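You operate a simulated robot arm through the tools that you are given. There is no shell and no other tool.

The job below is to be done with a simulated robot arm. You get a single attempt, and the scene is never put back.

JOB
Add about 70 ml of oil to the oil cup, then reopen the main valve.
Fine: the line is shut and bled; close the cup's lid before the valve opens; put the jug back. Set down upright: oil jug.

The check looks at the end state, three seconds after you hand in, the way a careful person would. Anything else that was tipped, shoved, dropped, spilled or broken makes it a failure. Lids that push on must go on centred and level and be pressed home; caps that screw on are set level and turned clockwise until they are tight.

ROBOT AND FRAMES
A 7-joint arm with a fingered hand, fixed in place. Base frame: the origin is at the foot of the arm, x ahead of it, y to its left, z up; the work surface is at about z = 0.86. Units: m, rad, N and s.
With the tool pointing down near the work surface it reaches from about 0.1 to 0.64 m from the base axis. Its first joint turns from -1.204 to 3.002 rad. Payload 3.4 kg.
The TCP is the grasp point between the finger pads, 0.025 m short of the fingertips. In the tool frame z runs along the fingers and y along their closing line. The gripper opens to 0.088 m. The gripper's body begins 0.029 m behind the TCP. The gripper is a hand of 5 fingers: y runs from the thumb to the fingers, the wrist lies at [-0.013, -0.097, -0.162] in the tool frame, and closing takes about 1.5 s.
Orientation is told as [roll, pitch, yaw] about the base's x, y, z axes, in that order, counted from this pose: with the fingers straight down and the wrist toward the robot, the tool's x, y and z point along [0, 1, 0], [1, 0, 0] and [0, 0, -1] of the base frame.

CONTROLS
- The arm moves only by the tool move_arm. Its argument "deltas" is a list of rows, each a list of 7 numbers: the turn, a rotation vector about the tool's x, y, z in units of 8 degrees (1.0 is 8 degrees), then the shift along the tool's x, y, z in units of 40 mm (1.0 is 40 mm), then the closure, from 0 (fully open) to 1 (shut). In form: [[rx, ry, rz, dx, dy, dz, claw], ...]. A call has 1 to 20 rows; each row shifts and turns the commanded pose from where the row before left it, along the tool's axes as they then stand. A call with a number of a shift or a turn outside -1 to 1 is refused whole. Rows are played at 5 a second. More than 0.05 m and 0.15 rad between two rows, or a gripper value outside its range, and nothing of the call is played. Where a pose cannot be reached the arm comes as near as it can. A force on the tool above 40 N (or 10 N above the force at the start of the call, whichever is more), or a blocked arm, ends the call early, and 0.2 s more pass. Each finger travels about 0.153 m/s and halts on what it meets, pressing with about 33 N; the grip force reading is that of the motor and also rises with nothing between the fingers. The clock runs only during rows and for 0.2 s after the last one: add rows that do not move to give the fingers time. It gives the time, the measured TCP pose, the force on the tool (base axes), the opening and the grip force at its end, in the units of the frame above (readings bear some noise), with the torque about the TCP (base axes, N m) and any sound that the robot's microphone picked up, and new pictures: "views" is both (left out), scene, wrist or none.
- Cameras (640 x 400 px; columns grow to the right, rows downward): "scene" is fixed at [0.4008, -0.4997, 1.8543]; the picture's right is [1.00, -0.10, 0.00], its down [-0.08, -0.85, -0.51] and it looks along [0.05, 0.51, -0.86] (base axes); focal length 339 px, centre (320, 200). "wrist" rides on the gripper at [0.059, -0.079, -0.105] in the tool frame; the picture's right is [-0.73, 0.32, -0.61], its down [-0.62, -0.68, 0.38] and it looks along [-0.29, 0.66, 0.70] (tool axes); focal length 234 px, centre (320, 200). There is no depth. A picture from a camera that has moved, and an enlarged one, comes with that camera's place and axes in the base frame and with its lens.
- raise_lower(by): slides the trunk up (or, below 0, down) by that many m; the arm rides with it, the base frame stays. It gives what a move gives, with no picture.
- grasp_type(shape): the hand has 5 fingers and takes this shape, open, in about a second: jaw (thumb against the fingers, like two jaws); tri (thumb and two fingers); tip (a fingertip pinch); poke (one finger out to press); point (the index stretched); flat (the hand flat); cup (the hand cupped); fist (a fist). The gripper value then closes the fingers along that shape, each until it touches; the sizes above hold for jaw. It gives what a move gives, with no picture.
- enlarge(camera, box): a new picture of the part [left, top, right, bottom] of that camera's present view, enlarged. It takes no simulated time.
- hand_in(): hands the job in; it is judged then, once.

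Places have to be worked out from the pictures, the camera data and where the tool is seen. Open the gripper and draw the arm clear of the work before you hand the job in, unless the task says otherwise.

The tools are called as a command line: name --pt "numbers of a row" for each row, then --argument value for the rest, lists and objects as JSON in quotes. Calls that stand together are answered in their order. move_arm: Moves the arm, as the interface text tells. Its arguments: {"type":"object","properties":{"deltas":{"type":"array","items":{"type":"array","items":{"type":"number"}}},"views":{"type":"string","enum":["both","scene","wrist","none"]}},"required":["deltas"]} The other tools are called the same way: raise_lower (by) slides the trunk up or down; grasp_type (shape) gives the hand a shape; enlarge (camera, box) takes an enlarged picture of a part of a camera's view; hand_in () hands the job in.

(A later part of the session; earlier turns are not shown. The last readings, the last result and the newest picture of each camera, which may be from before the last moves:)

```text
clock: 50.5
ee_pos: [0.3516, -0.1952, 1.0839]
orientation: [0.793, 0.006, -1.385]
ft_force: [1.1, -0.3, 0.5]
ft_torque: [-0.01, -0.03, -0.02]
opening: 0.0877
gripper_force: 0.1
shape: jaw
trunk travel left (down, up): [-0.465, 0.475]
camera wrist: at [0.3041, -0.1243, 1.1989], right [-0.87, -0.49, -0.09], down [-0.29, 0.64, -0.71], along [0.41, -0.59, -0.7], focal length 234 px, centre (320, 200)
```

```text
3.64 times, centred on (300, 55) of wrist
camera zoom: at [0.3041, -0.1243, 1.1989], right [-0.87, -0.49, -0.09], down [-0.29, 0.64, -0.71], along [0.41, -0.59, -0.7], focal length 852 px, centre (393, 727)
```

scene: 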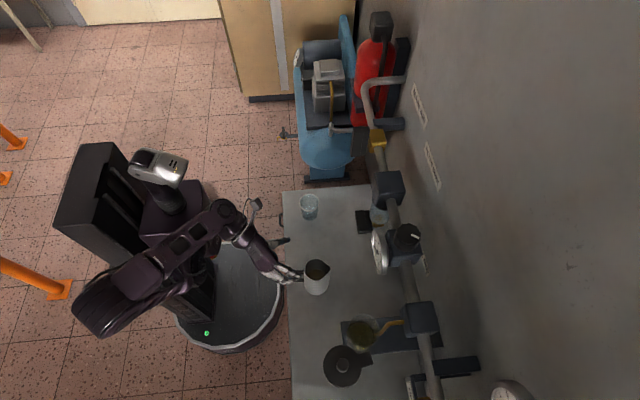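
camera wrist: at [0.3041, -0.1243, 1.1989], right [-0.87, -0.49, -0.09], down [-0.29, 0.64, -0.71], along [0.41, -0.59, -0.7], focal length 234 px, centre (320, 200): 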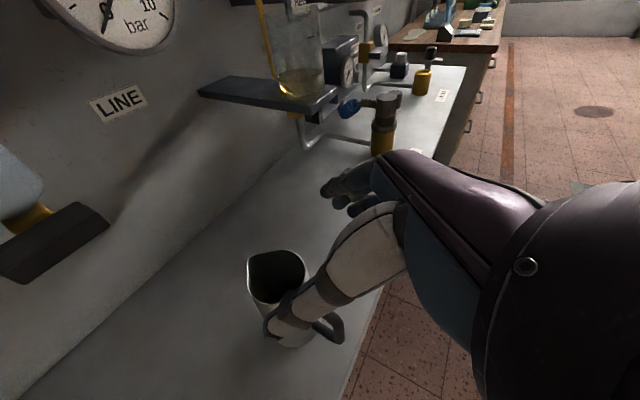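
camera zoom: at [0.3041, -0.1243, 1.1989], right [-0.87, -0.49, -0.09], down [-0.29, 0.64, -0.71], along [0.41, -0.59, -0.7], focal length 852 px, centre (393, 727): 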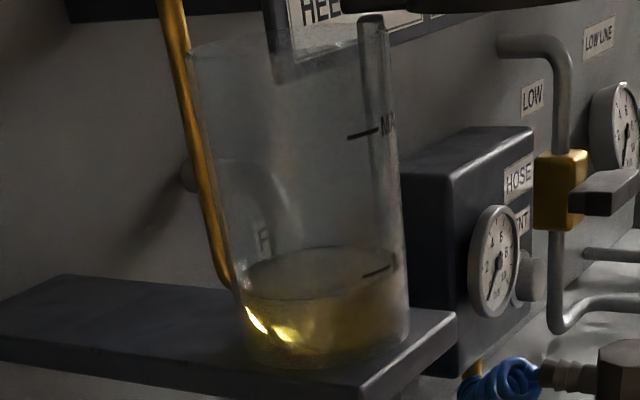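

The level now sits about at MIN (z≈1.107), and I expect about +28 mm for 70 ml. Now I lower the open hand around the handle, first most of the way, then check.

raise_lower --by -0.09

move_arm --pt "0 0 0 0 0 0 0" --views "both"

enlarge --camera "scene" --box '[270, 235, 350, 305]'

enlarge --camera "wrist" --box '[200, 200, 400, 380]'

```text
clock: 51.8
ee_pos: [0.3527, -0.194, 0.9928]
orientation: [0.794, 0.006, -1.388]
ft_force: [-0.4, -0.8, 0.6]
ft_torque: [-0.02, 0.02, -0.01]
opening: 0.0879
gripper_force: 0.1
shape: jaw
trunk travel left (down, up): [-0.375, 0.565]
```

```text
clock: 52.2
ee_pos: [0.3523, -0.195, 0.9923]
orientation: [0.794, 0.006, -1.387]
ft_force: [-0.8, -0.1, -0.2]
ft_torque: [0.03, 0.03, 0.0]
opening: 0.088
gripper_force: 0.1
shape: jaw
trunk travel left (down, up): [-0.375, 0.565]
camera wrist: at [0.3041, -0.1243, 1.1089], right [-0.87, -0.49, -0.09], down [-0.29, 0.64, -0.71], along [0.41, -0.59, -0.7], focal length 234 px, centre (320, 200)
```

scene: 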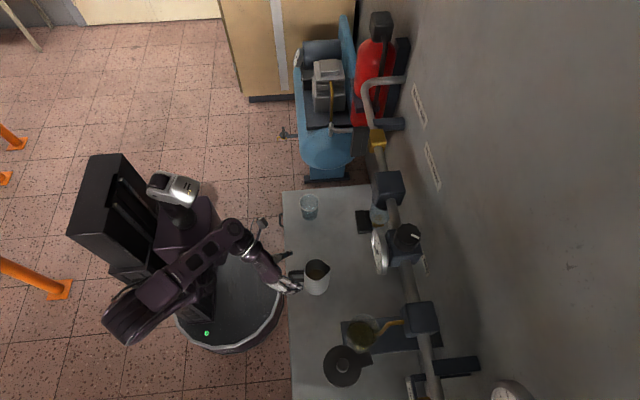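
wrist: 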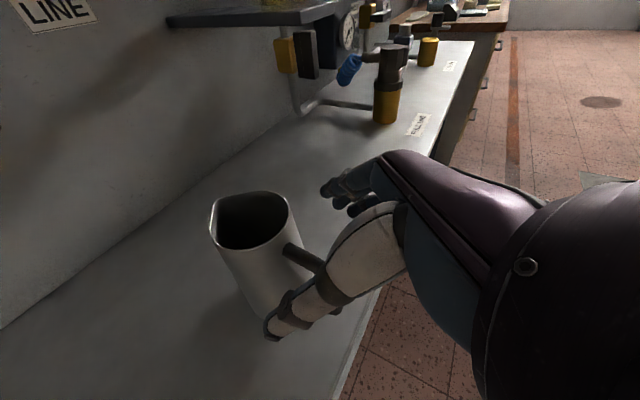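

```text
5.71 times, centred on (310, 270) of scene
camera zoom: at [0.4008, -0.4997, 1.8543], right [1.0, -0.1, 0.0], down [-0.08, -0.85, -0.51], along [0.05, 0.51, -0.86], focal length 1935 px, centre (377, -200)
```

zoom: 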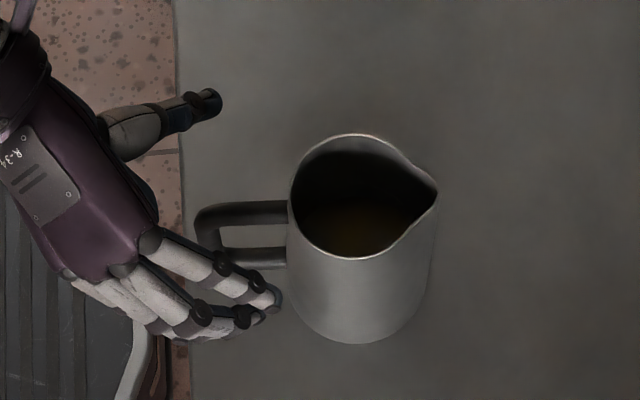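

```text
2.22 times, centred on (300, 290) of wrist
camera zoom: at [0.3041, -0.1243, 1.1089], right [-0.87, -0.49, -0.09], down [-0.29, 0.64, -0.71], along [0.41, -0.59, -0.7], focal length 520 px, centre (364, 0)
```

zoom: 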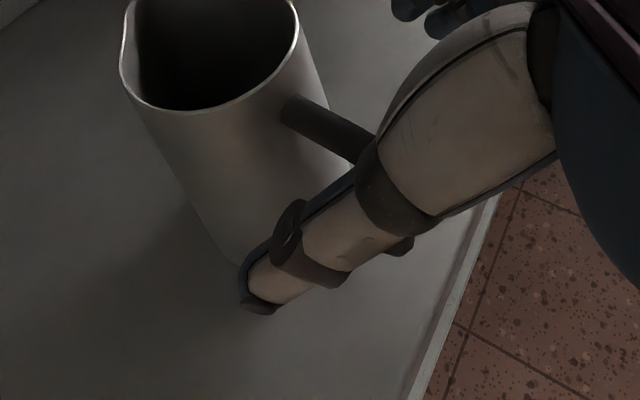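

The handle lies between the thumb and the four fingers as wanted. I'll lower the last 3.5 cm with the trunk and check for contact.

raise_lower --by -0.035

move_arm --pt "0 0 0 0 0 0 0" --views "both"

enlarge --camera "scene" --box '[270, 235, 350, 305]'

enlarge --camera "wrist" --box '[200, 180, 400, 360]'

```text
clock: 53.0
ee_pos: [0.3512, -0.1941, 0.9589]
orientation: [0.794, 0.006, -1.385]
ft_force: [-0.3, 0.7, 0.5]
ft_torque: [0.0, 0.0, -0.03]
opening: 0.0879
gripper_force: 0.2
shape: jaw
trunk travel left (down, up): [-0.34, 0.6]
```

```text
clock: 53.4
ee_pos: [0.3516, -0.1944, 0.9571]
orientation: [0.793, 0.005, -1.386]
ft_force: [0.4, 0.6, 0.1]
ft_torque: [0.01, -0.01, -0.01]
opening: 0.0877
gripper_force: 0.2
shape: jaw
trunk travel left (down, up): [-0.34, 0.6]
camera wrist: at [0.3041, -0.1243, 1.0739], right [-0.87, -0.49, -0.09], down [-0.29, 0.64, -0.71], along [0.41, -0.59, -0.7], focal length 234 px, centre (320, 200)
```

scene: 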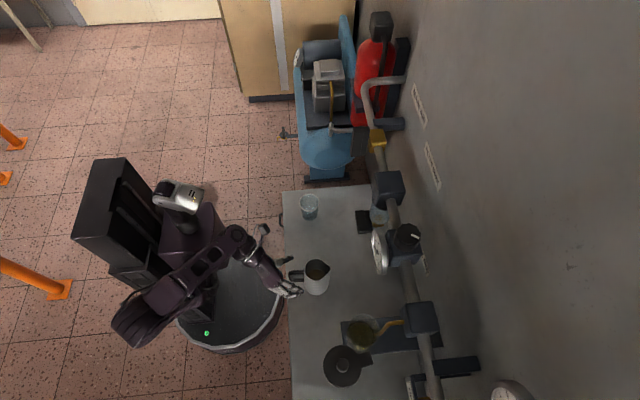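
wrist: 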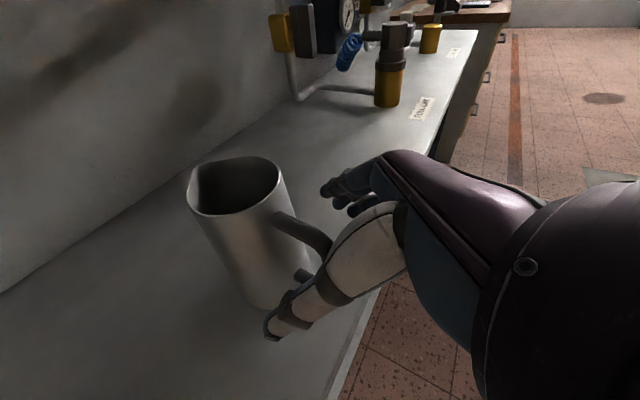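

```text
5.71 times, centred on (310, 270) of scene
camera zoom: at [0.4008, -0.4997, 1.8543], right [1.0, -0.1, 0.0], down [-0.08, -0.85, -0.51], along [0.05, 0.51, -0.86], focal length 1935 px, centre (377, -200)
```

zoom: 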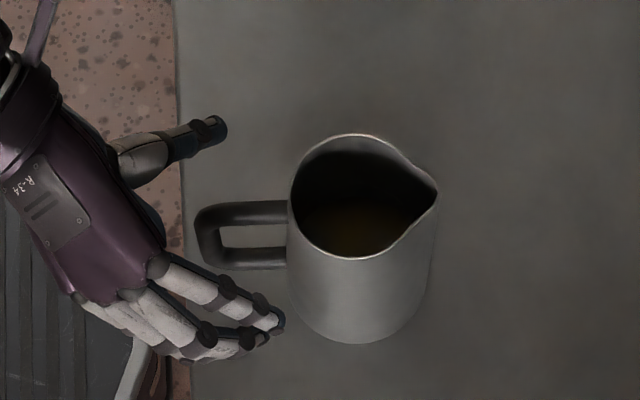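

```text
2.22 times, centred on (300, 270) of wrist
camera zoom: at [0.3041, -0.1243, 1.0739], right [-0.87, -0.49, -0.09], down [-0.29, 0.64, -0.71], along [0.41, -0.59, -0.7], focal length 520 px, centre (364, 44)
```

zoom: 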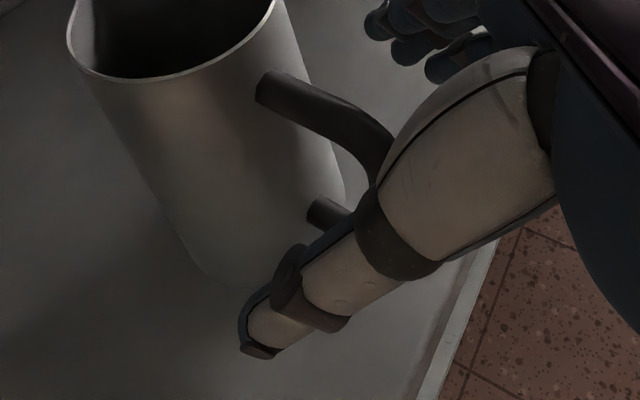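

Thumb and fingers straddle the handle's grip bar and the jug is undisturbed. I'll close the hand firmly on it.

move_arm --pt "0 0 0 0 0 0 0.3" --pt "0 0 0 0 0 0 0.6" --pt "0 0 0 0 0 0 0.8" --pt "0 0 0 0 0 0 1" --pt "0 0 0 0 0 0 1" --pt "0 0 0 0 0 0 1" --pt "0 0 0 0 0 0 1" --pt "0 0 0 0 0 0 1" --pt "0 0 0 0 0 0 1" --views "both"

enlarge --camera "scene" --box '[270, 235, 350, 305]'

enlarge --camera "wrist" --box '[200, 180, 400, 360]'

```text
clock: 55.4
ee_pos: [0.3519, -0.1953, 0.9577]
orientation: [0.794, 0.005, -1.387]
ft_force: [-0.2, -1.2, -0.7]
ft_torque: [-0.14, 0.02, -0.04]
opening: 0.0025
gripper_force: 32.7
shape: jaw
trunk travel left (down, up): [-0.34, 0.6]
camera wrist: at [0.3041, -0.1244, 1.0739], right [-0.87, -0.49, -0.09], down [-0.29, 0.64, -0.71], along [0.41, -0.59, -0.7], focal length 234 px, centre (320, 200)
```

scene: 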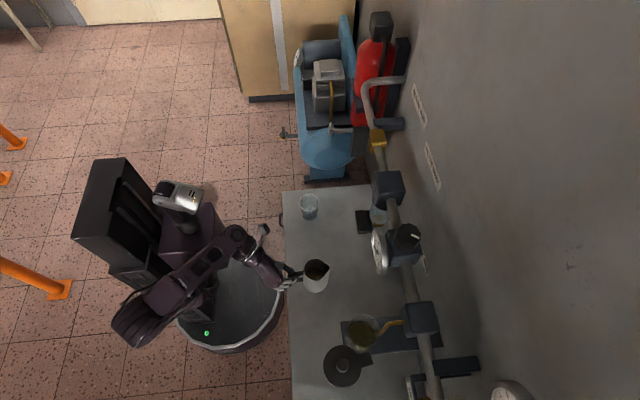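
wrist: 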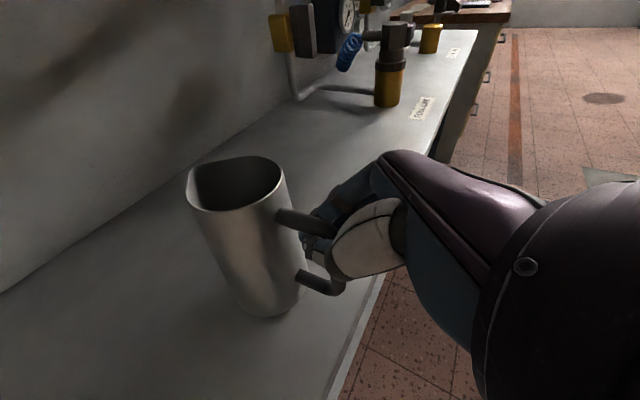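

```text
5.71 times, centred on (310, 270) of scene
camera zoom: at [0.4008, -0.4997, 1.8543], right [1.0, -0.1, 0.0], down [-0.08, -0.85, -0.51], along [0.05, 0.51, -0.86], focal length 1935 px, centre (377, -200)
```

zoom: 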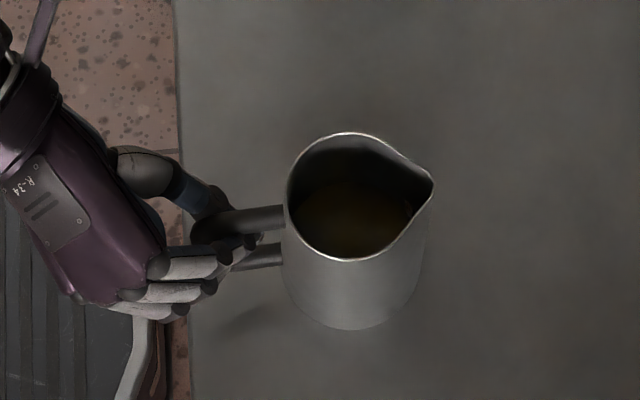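

```text
2.22 times, centred on (300, 270) of wrist
camera zoom: at [0.3041, -0.1244, 1.0739], right [-0.87, -0.49, -0.09], down [-0.29, 0.64, -0.71], along [0.41, -0.59, -0.7], focal length 520 px, centre (364, 44)
```

zoom: 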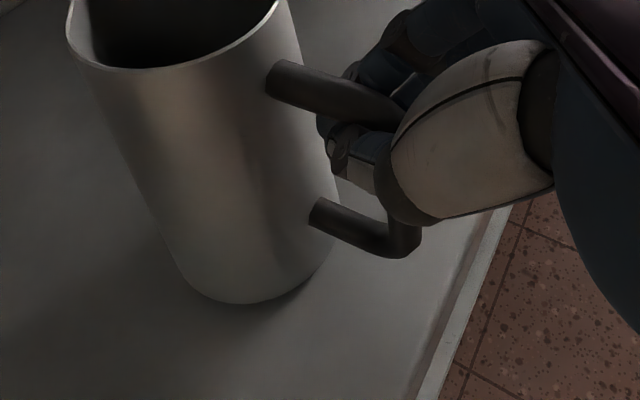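

The fingers have closed through the handle's loop around the grip bar. I'll lift the jug a few centimetres with the trunk and look at how it hangs.

raise_lower --by 0.06

move_arm --pt "0 0 0 0 0 0 1" --pt "0 0 0 0 0 0 1" --pt "0 0 0 0 0 0 1" --views "both"

enlarge --camera "scene" --box '[270, 225, 350, 305]'

enlarge --camera "wrist" --box '[160, 140, 400, 360]'

```text
clock: 56.4
ee_pos: [0.3523, -0.1946, 1.0173]
orientation: [0.794, 0.005, -1.386]
ft_force: [0.8, -0.7, -3.2]
ft_torque: [-0.05, 0.11, 0.01]
opening: 0.0022
gripper_force: 33.1
shape: jaw
trunk travel left (down, up): [-0.4, 0.54]
```

```text
clock: 57.2
ee_pos: [0.3513, -0.1945, 1.0189]
orientation: [0.793, 0.006, -1.386]
ft_force: [0.4, 0.0, -2.7]
ft_torque: [-0.05, 0.11, -0.06]
opening: 0.0024
gripper_force: 32.9
shape: jaw
trunk travel left (down, up): [-0.4, 0.54]
camera wrist: at [0.3044, -0.1244, 1.1338], right [-0.87, -0.49, -0.09], down [-0.29, 0.64, -0.71], along [0.41, -0.59, -0.7], focal length 234 px, centre (320, 200)
```

scene: 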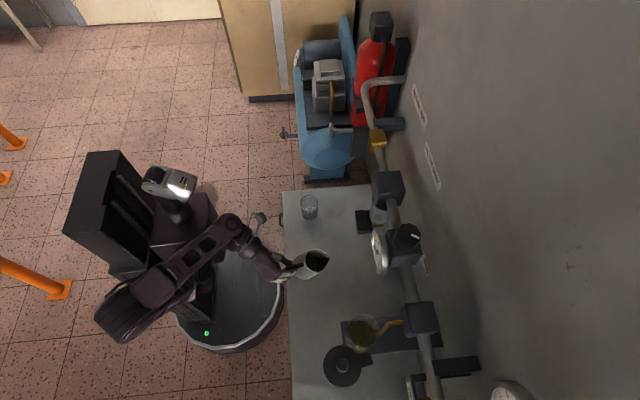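
wrist: 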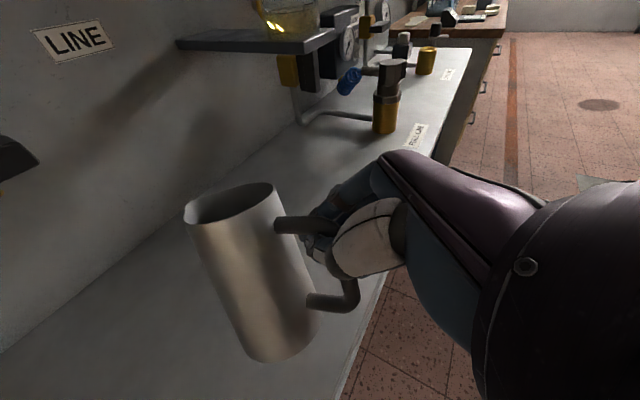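

```text
5.00 times, centred on (310, 265) of scene
camera zoom: at [0.4008, -0.4997, 1.8543], right [1.0, -0.1, 0.0], down [-0.08, -0.85, -0.51], along [0.05, 0.51, -0.86], focal length 1693 px, centre (370, -125)
```

zoom: 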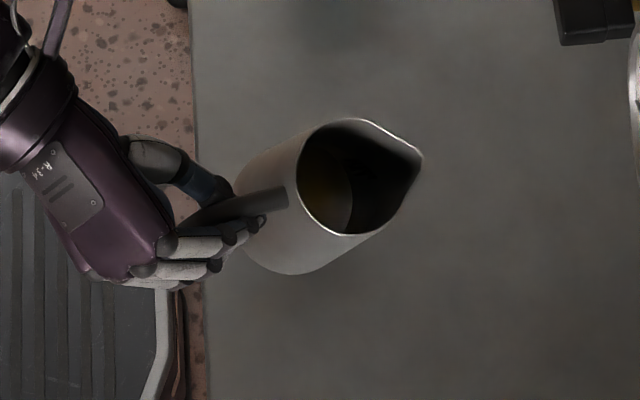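

```text
1.82 times, centred on (280, 250) of wrist
camera zoom: at [0.3044, -0.1244, 1.1338], right [-0.87, -0.49, -0.09], down [-0.29, 0.64, -0.71], along [0.41, -0.59, -0.7], focal length 426 px, centre (393, 109)
```

zoom: 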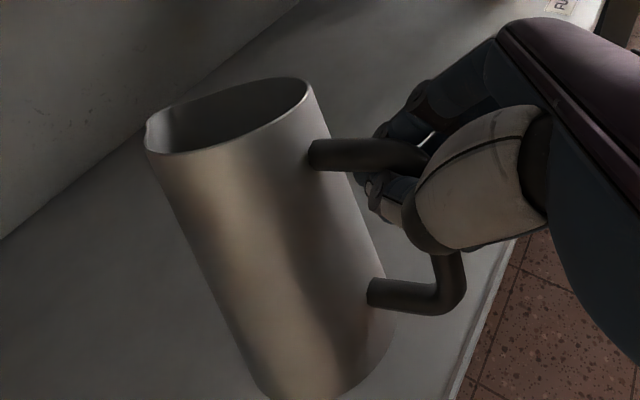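

The jug (about 2.8 N) hangs caged in the grip but has leaned roughly 20° (forward/right), still far from spilling. The lean is stable, so I'll raise it high with the trunk and re-measure its attitude.

raise_lower --by 0.425

move_arm --pt "0 0 0 0 0 0 1" --pt "0 0 0 0 0 0 1" --views "both"

enlarge --camera "scene" --box '[220, 140, 380, 300]'

enlarge --camera "wrist" --box '[140, 140, 400, 380]'

```text
refused: 0.425 is not a number from -0.4 to 0.4
```

```text
clock: 57.8
ee_pos: [0.352, -0.1949, 1.0187]
orientation: [0.791, 0.005, -1.386]
ft_force: [0.0, 0.3, -2.5]
ft_torque: [-0.06, 0.1, 0.02]
opening: 0.0025
gripper_force: 33.0
shape: jaw
trunk travel left (down, up): [-0.4, 0.54]
camera wrist: at [0.3044, -0.1244, 1.1338], right [-0.87, -0.49, -0.09], down [-0.29, 0.64, -0.71], along [0.41, -0.59, -0.7], focal length 234 px, centre (320, 200)
```

scene: 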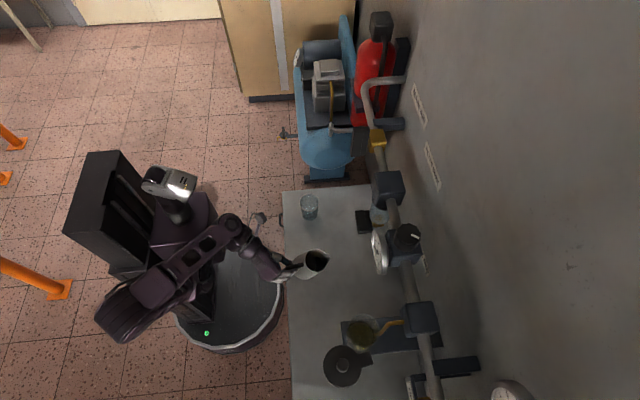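
wrist: 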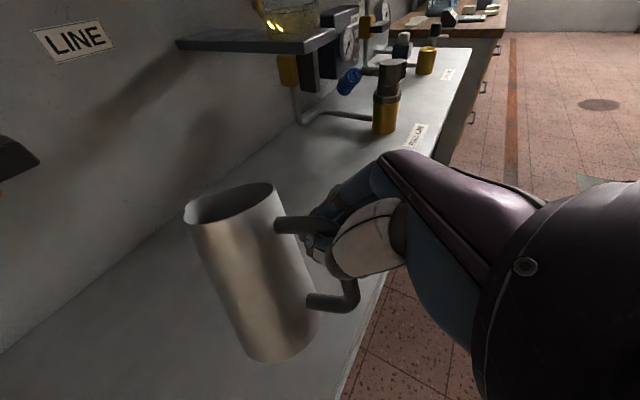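

```text
2.50 times, centred on (300, 220) of scene
camera zoom: at [0.4008, -0.4997, 1.8543], right [1.0, -0.1, 0.0], down [-0.08, -0.85, -0.51], along [0.05, 0.51, -0.86], focal length 847 px, centre (370, 150)
```

zoom: 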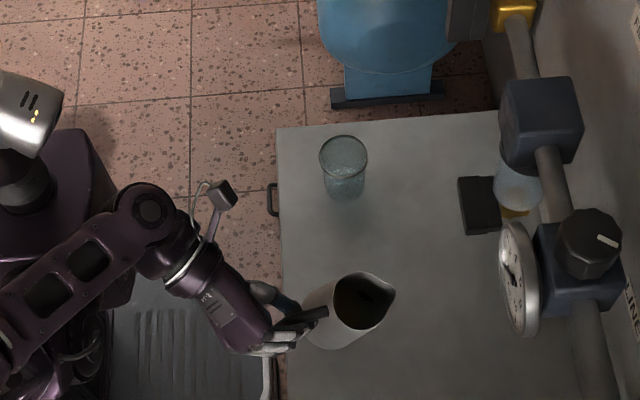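

```text
1.67 times, centred on (270, 260) of wrist
camera zoom: at [0.3044, -0.1244, 1.1338], right [-0.87, -0.49, -0.09], down [-0.29, 0.64, -0.71], along [0.41, -0.59, -0.7], focal length 390 px, centre (403, 100)
```

zoom: 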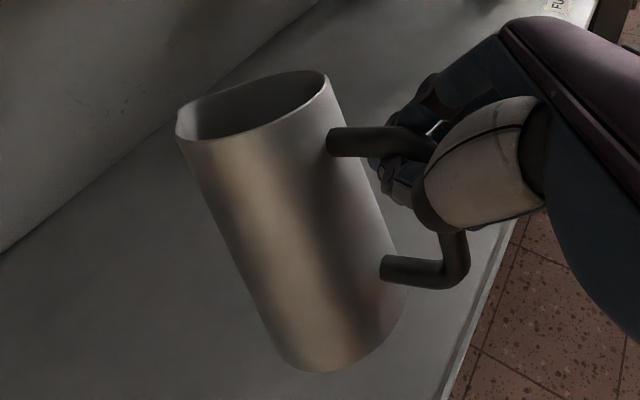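

The raise was refused for size only; the jug is stable. I'll raise by 0.40 m.

raise_lower --by 0.4

move_arm --pt "0 0 0 0 0 0 1" --pt "0 0 0 0 0 0 1" --views "both"

enlarge --camera "scene" --box '[180, 140, 340, 300]'

enlarge --camera "wrist" --box '[140, 140, 400, 380]'

```text
clock: 61.6
ee_pos: [0.3524, -0.1948, 1.4179]
orientation: [0.792, 0.006, -1.385]
ft_force: [-0.6, 0.7, -3.9]
ft_torque: [-0.05, 0.12, -0.01]
opening: 0.0023
gripper_force: 33.2
shape: jaw
trunk travel left (down, up): [-0.8, 0.14]
```

```text
clock: 62.2
ee_pos: [0.3526, -0.1957, 1.4179]
orientation: [0.792, 0.006, -1.387]
ft_force: [0.2, -0.1, -3.2]
ft_torque: [-0.09, 0.12, -0.01]
opening: 0.0019
gripper_force: 32.6
shape: jaw
trunk travel left (down, up): [-0.8, 0.14]
camera wrist: at [0.3045, -0.1245, 1.5338], right [-0.87, -0.49, -0.09], down [-0.29, 0.64, -0.71], along [0.41, -0.59, -0.7], focal length 234 px, centre (320, 200)
```

scene: 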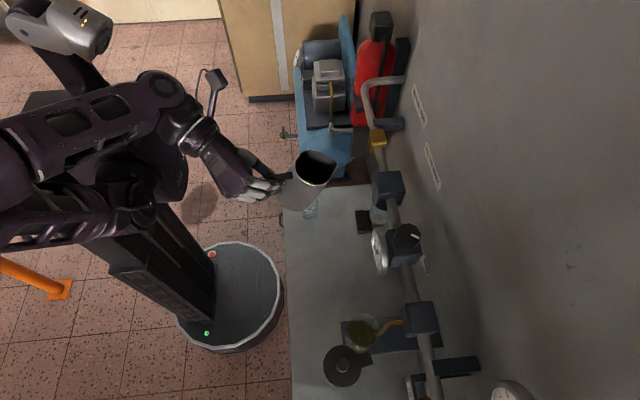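
wrist: 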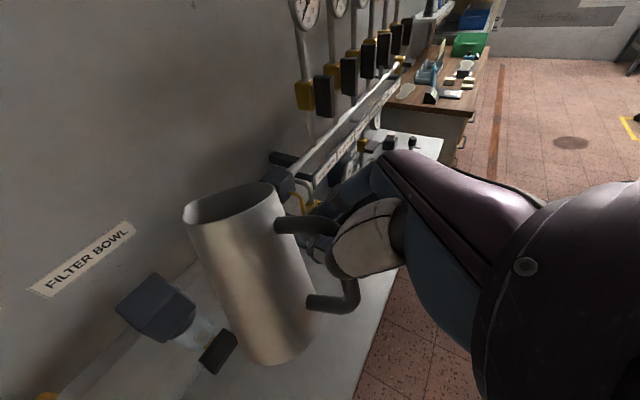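

```text
2.50 times, centred on (260, 220) of scene
camera zoom: at [0.4008, -0.4997, 1.8543], right [1.0, -0.1, 0.0], down [-0.08, -0.85, -0.51], along [0.05, 0.51, -0.86], focal length 847 px, centre (470, 150)
```

zoom: 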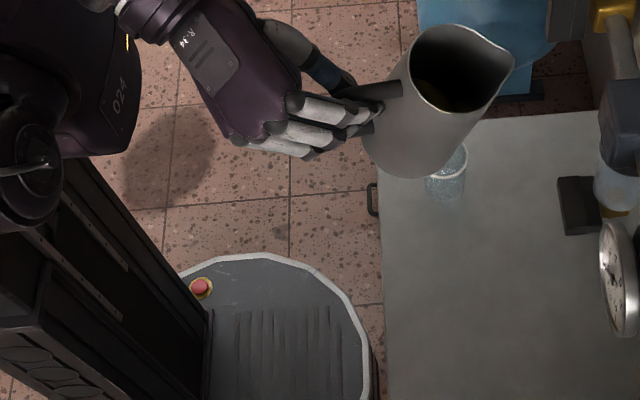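

```text
1.67 times, centred on (270, 260) of wrist
camera zoom: at [0.3045, -0.1245, 1.5338], right [-0.87, -0.49, -0.09], down [-0.29, 0.64, -0.71], along [0.41, -0.59, -0.7], focal length 390 px, centre (403, 100)
```

zoom: 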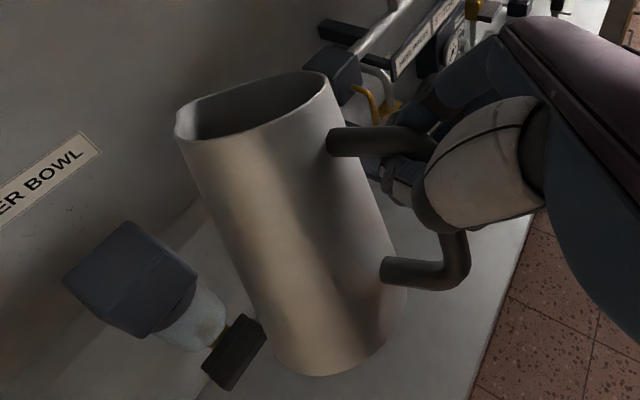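

The grip is rigid: relative to the hand the jug hasn't moved. I worked out the jug's frame in the hand (spout at az +15°, lean about 18° down-right), so now I'll carry it gently to y≈-0.33 at this height before tilting.

move_arm --pt "0 0 0 -0.02 0.25 -0.02 1" --pt "0 0 0 -0.037 0.48 -0.038 1" --pt "0 0 0 -0.037 0.48 -0.038 1" --pt "0 0 0 -0.037 0.48 -0.038 1" --pt "0 0 0 -0.037 0.48 -0.038 1" --pt "0 0 0 -0.037 0.48 -0.038 1" --pt "0 0 0 -0.037 0.48 -0.038 1" --pt "0 0 0 -0.02 0.25 -0.02 1" --pt "0 0 0 0 0 0 1" --pt "0 0 0 0 0 0 1" --views "both"

```text
clock: 64.4
ee_pos: [0.3629, -0.3312, 1.4174]
orientation: [0.794, 0.004, -1.388]
ft_force: [0.1, 0.3, -1.9]
ft_torque: [-0.07, 0.11, 0.02]
opening: 0.0019
gripper_force: 32.9
shape: jaw
trunk travel left (down, up): [-0.8, 0.14]
camera wrist: at [0.3162, -0.2615, 1.5332], right [-0.87, -0.49, -0.09], down [-0.29, 0.64, -0.71], along [0.41, -0.59, -0.7], focal length 234 px, centre (320, 200)
```

scene: 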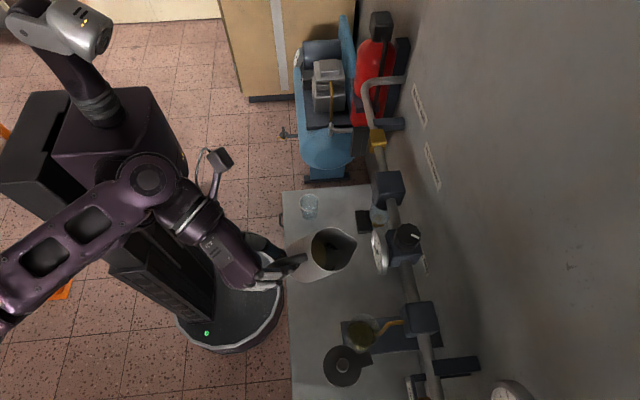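
wrist: 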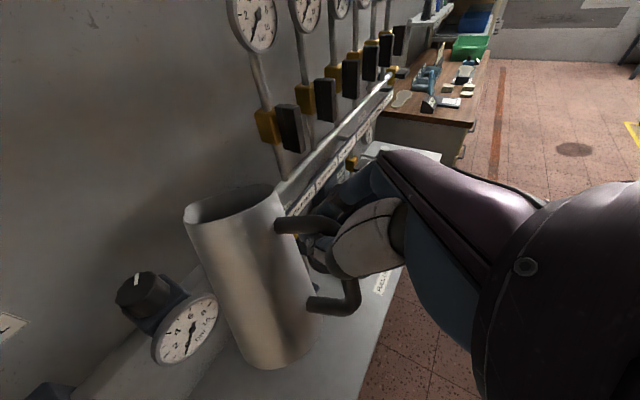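

Reached cleanly and the jug is steady. I'll zoom into the jug to judge its oil level, then continue.

enlarge --camera "scene" --box '[285, 215, 375, 295]'

```text
5.00 times, centred on (330, 255) of scene
camera zoom: at [0.4008, -0.4997, 1.8543], right [1.0, -0.1, 0.0], down [-0.08, -0.85, -0.51], along [0.05, 0.51, -0.86], focal length 1693 px, centre (270, -75)
```

zoom: 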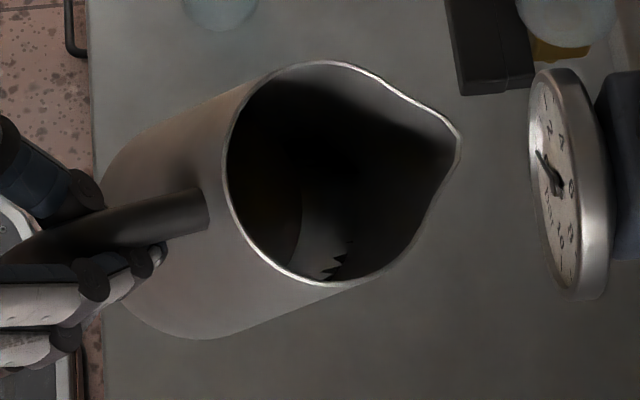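

Now I turn the jug to face +x and level its sideways lean, ending with about 35° forward tilt (well below the pouring angle).

move_arm --pt "-0.456 -0.638 -0.064 0 0 0 1" --pt "-0.456 -0.638 -0.064 0 0 0 1" --pt "-0.456 -0.638 -0.064 0 0 0 1" --pt "-0.456 -0.638 -0.064 0 0 0 1" --pt "-0.456 -0.638 -0.064 0 0 0 1" --pt "0 0 0 0 0 0 1" --pt "0 0 0 0 0 0 1" --views "both"

enlarge --camera "scene" --box '[270, 215, 390, 315]'

enlarge --camera "wrist" --box '[120, 140, 400, 380]'

```text
clock: 66.0
ee_pos: [0.3662, -0.3662, 1.3954]
orientation: [0.366, -0.28, -1.514]
ft_force: [-0.2, 0.7, -2.2]
ft_torque: [-0.01, -0.01, 0.0]
opening: 0.0017
gripper_force: 32.8
shape: jaw
out of reach, approached as far as the arm can: row 4, 5
trunk travel left (down, up): [-0.8, 0.14]
camera wrist: at [0.3767, -0.2576, 1.4889], right [-0.88, -0.28, 0.38], down [-0.47, 0.47, -0.75], along [0.03, -0.84, -0.54], focal length 234 px, centre (320, 200)
```

scene: 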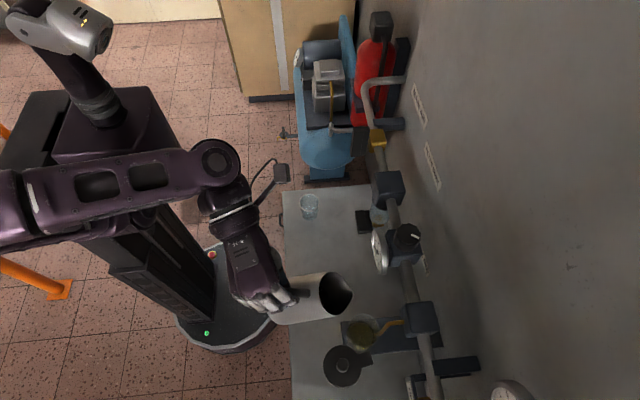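
wrist: 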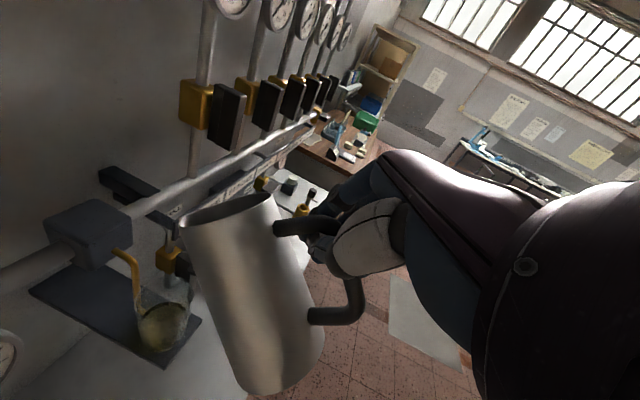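

```text
4.00 times, centred on (330, 265) of scene
camera zoom: at [0.4008, -0.4997, 1.8543], right [1.0, -0.1, 0.0], down [-0.08, -0.85, -0.51], along [0.05, 0.51, -0.86], focal length 1355 px, centre (280, -60)
```

zoom: 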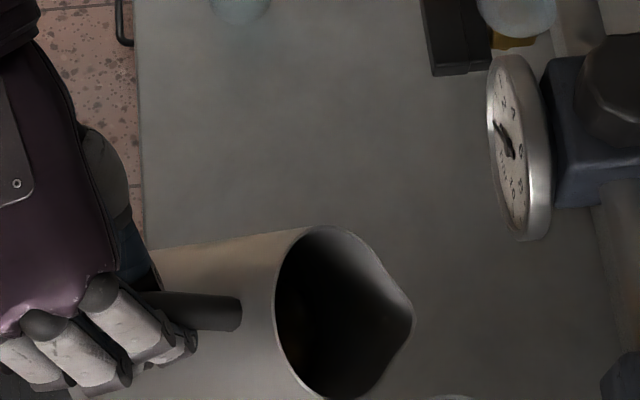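

```text
1.67 times, centred on (260, 260) of wrist
camera zoom: at [0.3767, -0.2576, 1.4889], right [-0.88, -0.28, 0.38], down [-0.47, 0.47, -0.75], along [0.03, -0.84, -0.54], focal length 390 px, centre (420, 100)
```

zoom: 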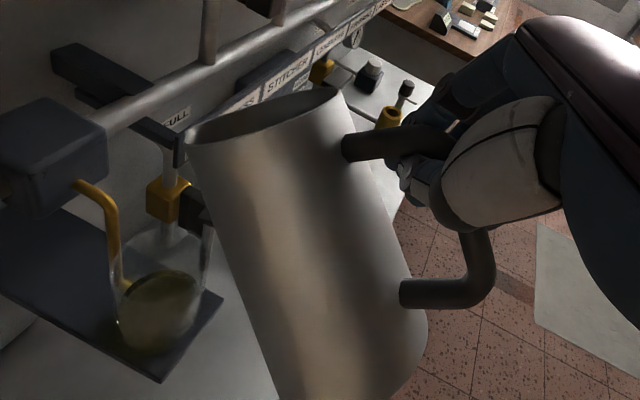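

The jug now faces +x with a clean ~35° forward tilt and nothing spilled. I'll tilt on to about 60° (still under the ~70° pour angle by my volume estimate) and bring the spout above the cup, staying well above the rim.

move_arm --pt "0.114 -0.746 -0.194 0 0 0 1" --pt "0.114 -0.746 -0.194 0 0 0 1" --pt "0.114 -0.746 -0.194 0 0 0 1" --pt "0.114 -0.746 -0.194 0 0 0 1" --pt "0 0 0 0 0 0 1" --pt "0 0 0 0 0 0 1" --views "both"

enlarge --camera "scene" --box '[290, 230, 430, 380]'

enlarge --camera "wrist" --box '[60, 160, 380, 400]'

```text
clock: 67.4
ee_pos: [0.3673, -0.429, 1.3523]
orientation: [-0.083, -0.235, -1.403]
ft_force: [-0.5, -0.3, -3.1]
ft_torque: [-0.02, -0.01, 0.0]
opening: 0.0017
gripper_force: 33.2
shape: jaw
out of reach, approached as far as the arm can: row 1, 2, 3, 4
trunk travel left (down, up): [-0.8, 0.14]
camera wrist: at [0.417, -0.3191, 1.4319], right [-0.64, -0.27, 0.72], down [-0.74, 0.47, -0.48], along [-0.21, -0.84, -0.5], focal length 234 px, centre (320, 200)
```

scene: 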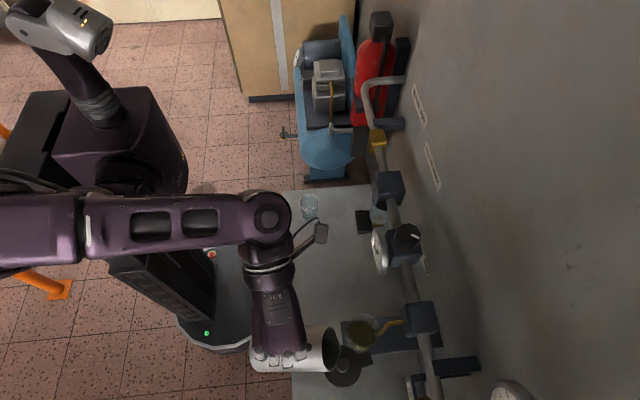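
wrist: 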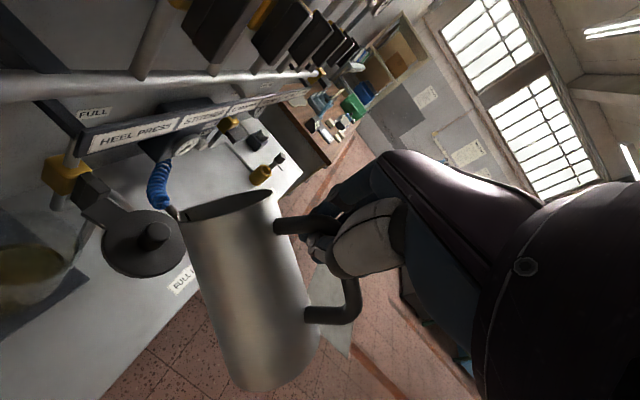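

```text
2.67 times, centred on (360, 305) of scene
camera zoom: at [0.4008, -0.4997, 1.8543], right [1.0, -0.1, 0.0], down [-0.08, -0.85, -0.51], along [0.05, 0.51, -0.86], focal length 903 px, centre (213, -80)
```

zoom: 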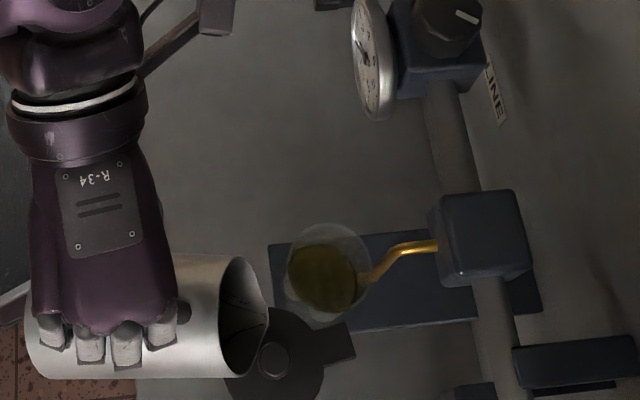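

```text
1.67 times, centred on (220, 280) of wrist
camera zoom: at [0.417, -0.3191, 1.4319], right [-0.64, -0.27, 0.72], down [-0.74, 0.47, -0.48], along [-0.21, -0.84, -0.5], focal length 390 px, centre (487, 67)
```

zoom: 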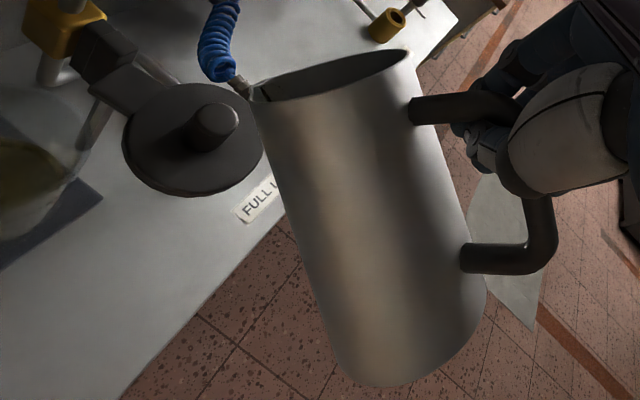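

The tilt reached 60° but the arm drifted toward -y because the wrist is too high relative to the shoulder. I'll raise the trunk fully (lifting everything straight up), which lets the arm work lower relative to its shoulder.

raise_lower --by 0.14

move_arm --pt "0 0 0 0.1 -0.2 0.5 1" --pt "0 0 0 0.35 -0.3 0.65 1" --pt "0 0 0 0.35 -0.35 0.65 1" --pt "0 0 0 0.3 -0.3 0.6 1" --pt "0 0 0 0 0 0 1" --pt "0 0 0 0 0 0 1" --views "both"

enlarge --camera "scene" --box '[290, 210, 430, 360]'

```text
clock: 69.1
ee_pos: [0.3681, -0.4287, 1.4932]
orientation: [-0.083, -0.236, -1.401]
ft_force: [-0.5, 0.6, -2.3]
ft_torque: [-0.03, -0.06, 0.0]
opening: 0.0017
gripper_force: 32.9
shape: jaw
trunk travel left (down, up): [-0.94, 0.0]
```

```text
clock: 70.5
ee_pos: [0.3989, -0.3986, 1.3872]
orientation: [-0.083, -0.237, -1.4]
ft_force: [-0.8, -0.2, -2.4]
ft_torque: [-0.02, 0.0, -0.02]
opening: 0.0018
gripper_force: 33.4
shape: jaw
trunk travel left (down, up): [-0.94, 0.0]
camera wrist: at [0.4493, -0.2888, 1.4658], right [-0.64, -0.27, 0.72], down [-0.74, 0.47, -0.48], along [-0.21, -0.84, -0.5], focal length 234 px, centre (320, 200)
```

scene: 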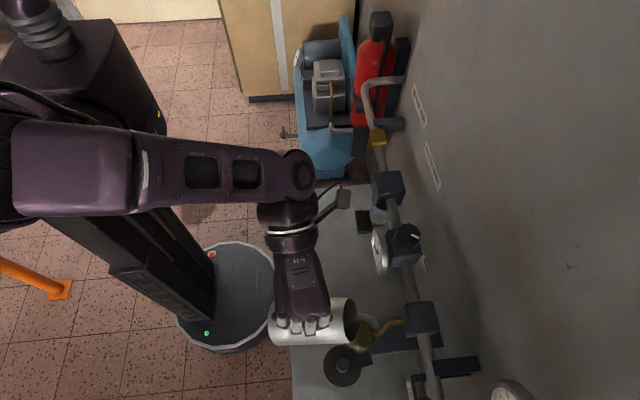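
wrist: 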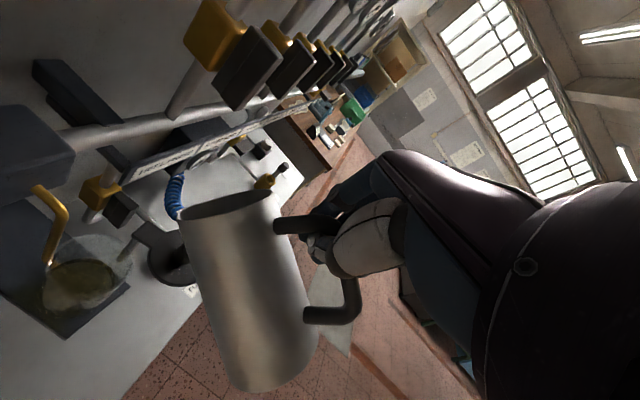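

```text
2.67 times, centred on (360, 285) of scene
camera zoom: at [0.4008, -0.4997, 1.8543], right [1.0, -0.1, 0.0], down [-0.08, -0.85, -0.51], along [0.05, 0.51, -0.86], focal length 903 px, centre (213, -27)
```

zoom: 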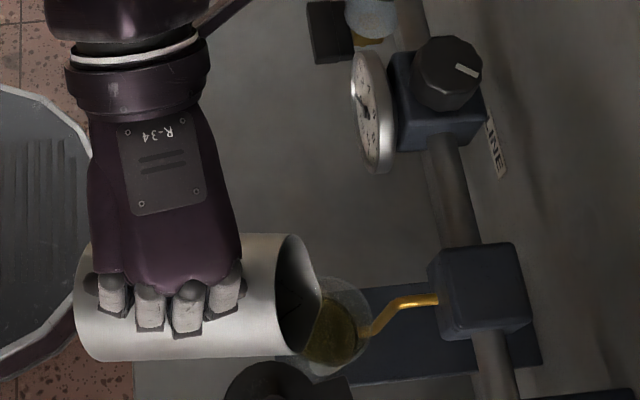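

The pose is now fully reachable, with the spout near (0.472, -0.399, 1.30). I'll bring it down and slightly forward/left so that it sits over the cup's centre, about 5 cm above the rim.

move_arm --pt "0 0 0 0.164 -0.226 0.578 1" --pt "0 0 0 0.164 -0.226 0.578 1" --pt "0 0 0 0.164 -0.226 0.578 1" --pt "0 0 0 0 0 0 1" --pt "0 0 0 0 0 0 1" --views "both"

enlarge --camera "scene" --box '[330, 290, 420, 380]'

enlarge --camera "wrist" --box '[20, 140, 260, 340]'

```text
clock: 71.7
ee_pos: [0.4129, -0.3888, 1.3109]
orientation: [-0.081, -0.235, -1.401]
ft_force: [-0.5, -0.4, -2.2]
ft_torque: [-0.04, -0.06, 0.01]
opening: 0.0018
gripper_force: 33.8
shape: jaw
trunk travel left (down, up): [-0.94, 0.0]
camera wrist: at [0.4625, -0.2795, 1.3895], right [-0.64, -0.27, 0.72], down [-0.74, 0.47, -0.48], along [-0.21, -0.84, -0.5], focal length 234 px, centre (320, 200)
```

scene: 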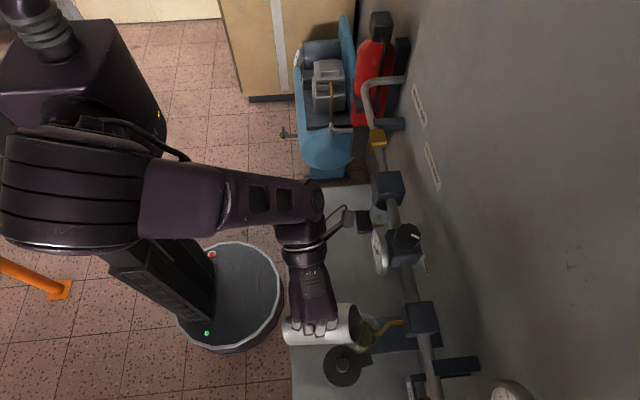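
wrist: 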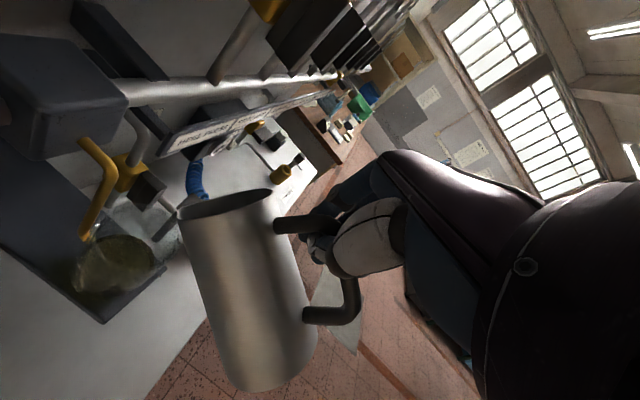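

```text
4.44 times, centred on (375, 335) of scene
camera zoom: at [0.4008, -0.4997, 1.8543], right [1.0, -0.1, 0.0], down [-0.08, -0.85, -0.51], along [0.05, 0.51, -0.86], focal length 1505 px, centre (76, -400)
```

zoom: 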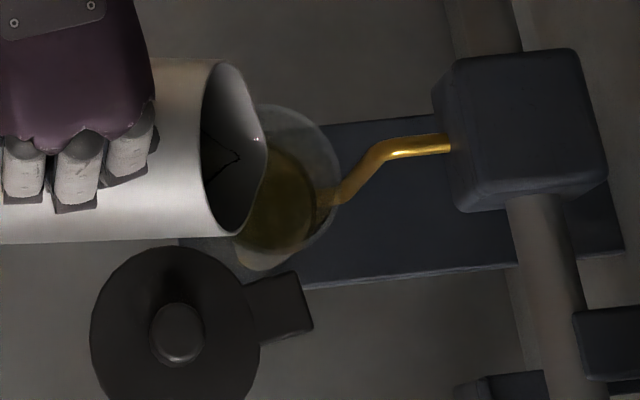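

```text
2.00 times, centred on (140, 240) of wrist
camera zoom: at [0.4625, -0.2795, 1.3895], right [-0.64, -0.27, 0.72], down [-0.74, 0.47, -0.48], along [-0.21, -0.84, -0.5], focal length 468 px, centre (680, 120)
```

zoom: 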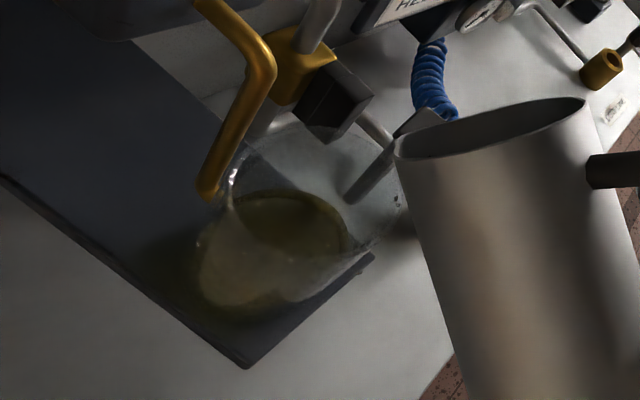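

The spout sits near (0.486, -0.388, 1.22), just over the cup's centre, and the oil wedge inside the jug is nearing the lip. I'll tilt about 6° more while keeping the spout in place, then look.

move_arm --pt "0.055 -0.359 -0.093 0.117 0.02 0.0 1" --pt "0.055 -0.359 -0.093 0.117 0.02 0.0 1" --pt "0 0 0 0 0 0 1" --pt "0 0 0 0 0 0 1" --views "none"

enlarge --camera "scene" --box '[330, 290, 420, 380]'

enlarge --camera "wrist" --box '[20, 140, 260, 340]'

```text
clock: 72.7
ee_pos: [0.4205, -0.3892, 1.3111]
orientation: [-0.188, -0.216, -1.378]
ft_force: [-0.6, 0.0, -2.4]
ft_torque: [-0.03, -0.08, 0.02]
opening: 0.0016
gripper_force: 32.6
shape: jaw
trunk travel left (down, up): [-0.94, 0.0]
```

```text
4.44 times, centred on (375, 335) of scene
camera zoom: at [0.4008, -0.4997, 1.8543], right [1.0, -0.1, 0.0], down [-0.08, -0.85, -0.51], along [0.05, 0.51, -0.86], focal length 1505 px, centre (76, -400)
```

zoom: 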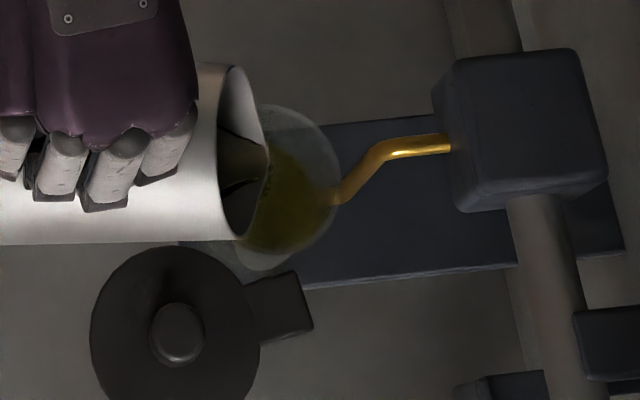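

```text
2.00 times, centred on (140, 240) of wrist
camera zoom: at [0.4784, -0.2802, 1.3836], right [-0.56, -0.27, 0.78], down [-0.79, 0.47, -0.4], along [-0.26, -0.84, -0.47], focal length 468 px, centre (680, 120)
```

zoom: 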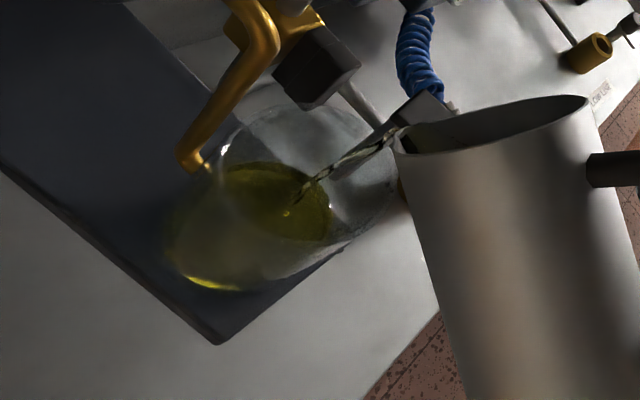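

Oil is already flowing in a thin stream into the middle of the cup. I'll hold still briefly and watch the rate.

move_arm --pt "0 0 0 0 0 0 1" --views "none"

enlarge --camera "wrist" --box '[20, 140, 260, 340]'

enlarge --camera "scene" --box '[330, 290, 420, 380]'

```text
clock: 73.1
ee_pos: [0.4205, -0.3899, 1.311]
orientation: [-0.189, -0.216, -1.377]
ft_force: [0.2, -0.9, -3.0]
ft_torque: [-0.03, -0.05, 0.04]
opening: 0.0014
gripper_force: 33.6
shape: jaw
trunk travel left (down, up): [-0.94, 0.0]
```

```text
2.00 times, centred on (140, 240) of wrist
camera zoom: at [0.4785, -0.2802, 1.3836], right [-0.56, -0.27, 0.78], down [-0.79, 0.47, -0.4], along [-0.26, -0.84, -0.47], focal length 468 px, centre (680, 120)
```

zoom: 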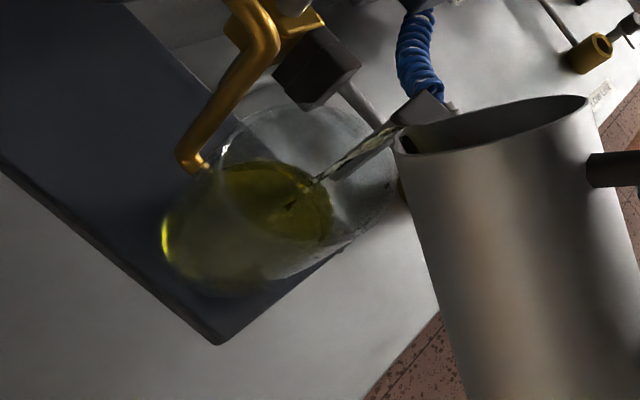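

```text
4.44 times, centred on (375, 335) of scene
camera zoom: at [0.4008, -0.4997, 1.8543], right [1.0, -0.1, 0.0], down [-0.08, -0.85, -0.51], along [0.05, 0.51, -0.86], focal length 1505 px, centre (76, -400)
```

zoom: 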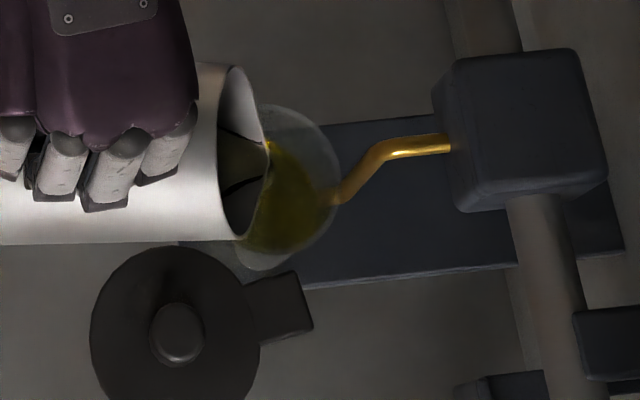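

The stream lands well inside the cup. Before letting more time run, I'll zoom into the cup to gauge the level.

enlarge --camera "wrist" --box '[80, 170, 180, 260]'

enlarge --camera "scene" --box '[355, 305, 400, 355]'

```text
4.44 times, centred on (130, 215) of wrist
camera zoom: at [0.4785, -0.2802, 1.3836], right [-0.56, -0.27, 0.78], down [-0.79, 0.47, -0.4], along [-0.26, -0.84, -0.47], focal length 1041 px, centre (1164, 133)
```

zoom: 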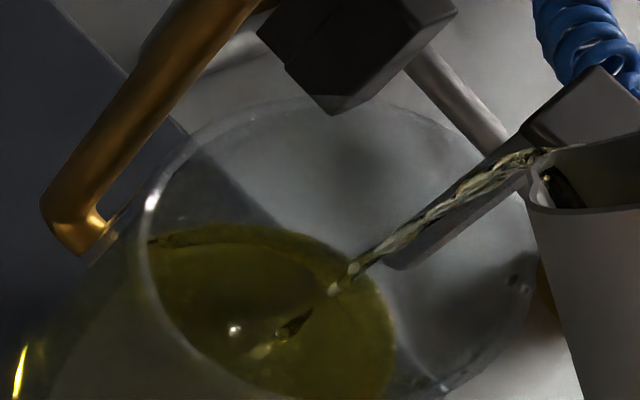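

```text
8.00 times, centred on (378, 330) of scene
camera zoom: at [0.4008, -0.4997, 1.8543], right [1.0, -0.1, 0.0], down [-0.08, -0.85, -0.51], along [0.05, 0.51, -0.86], focal length 2709 px, centre (-140, -840)
```

zoom: 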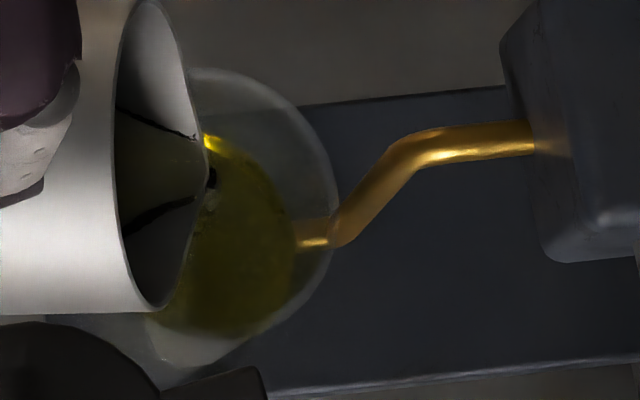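

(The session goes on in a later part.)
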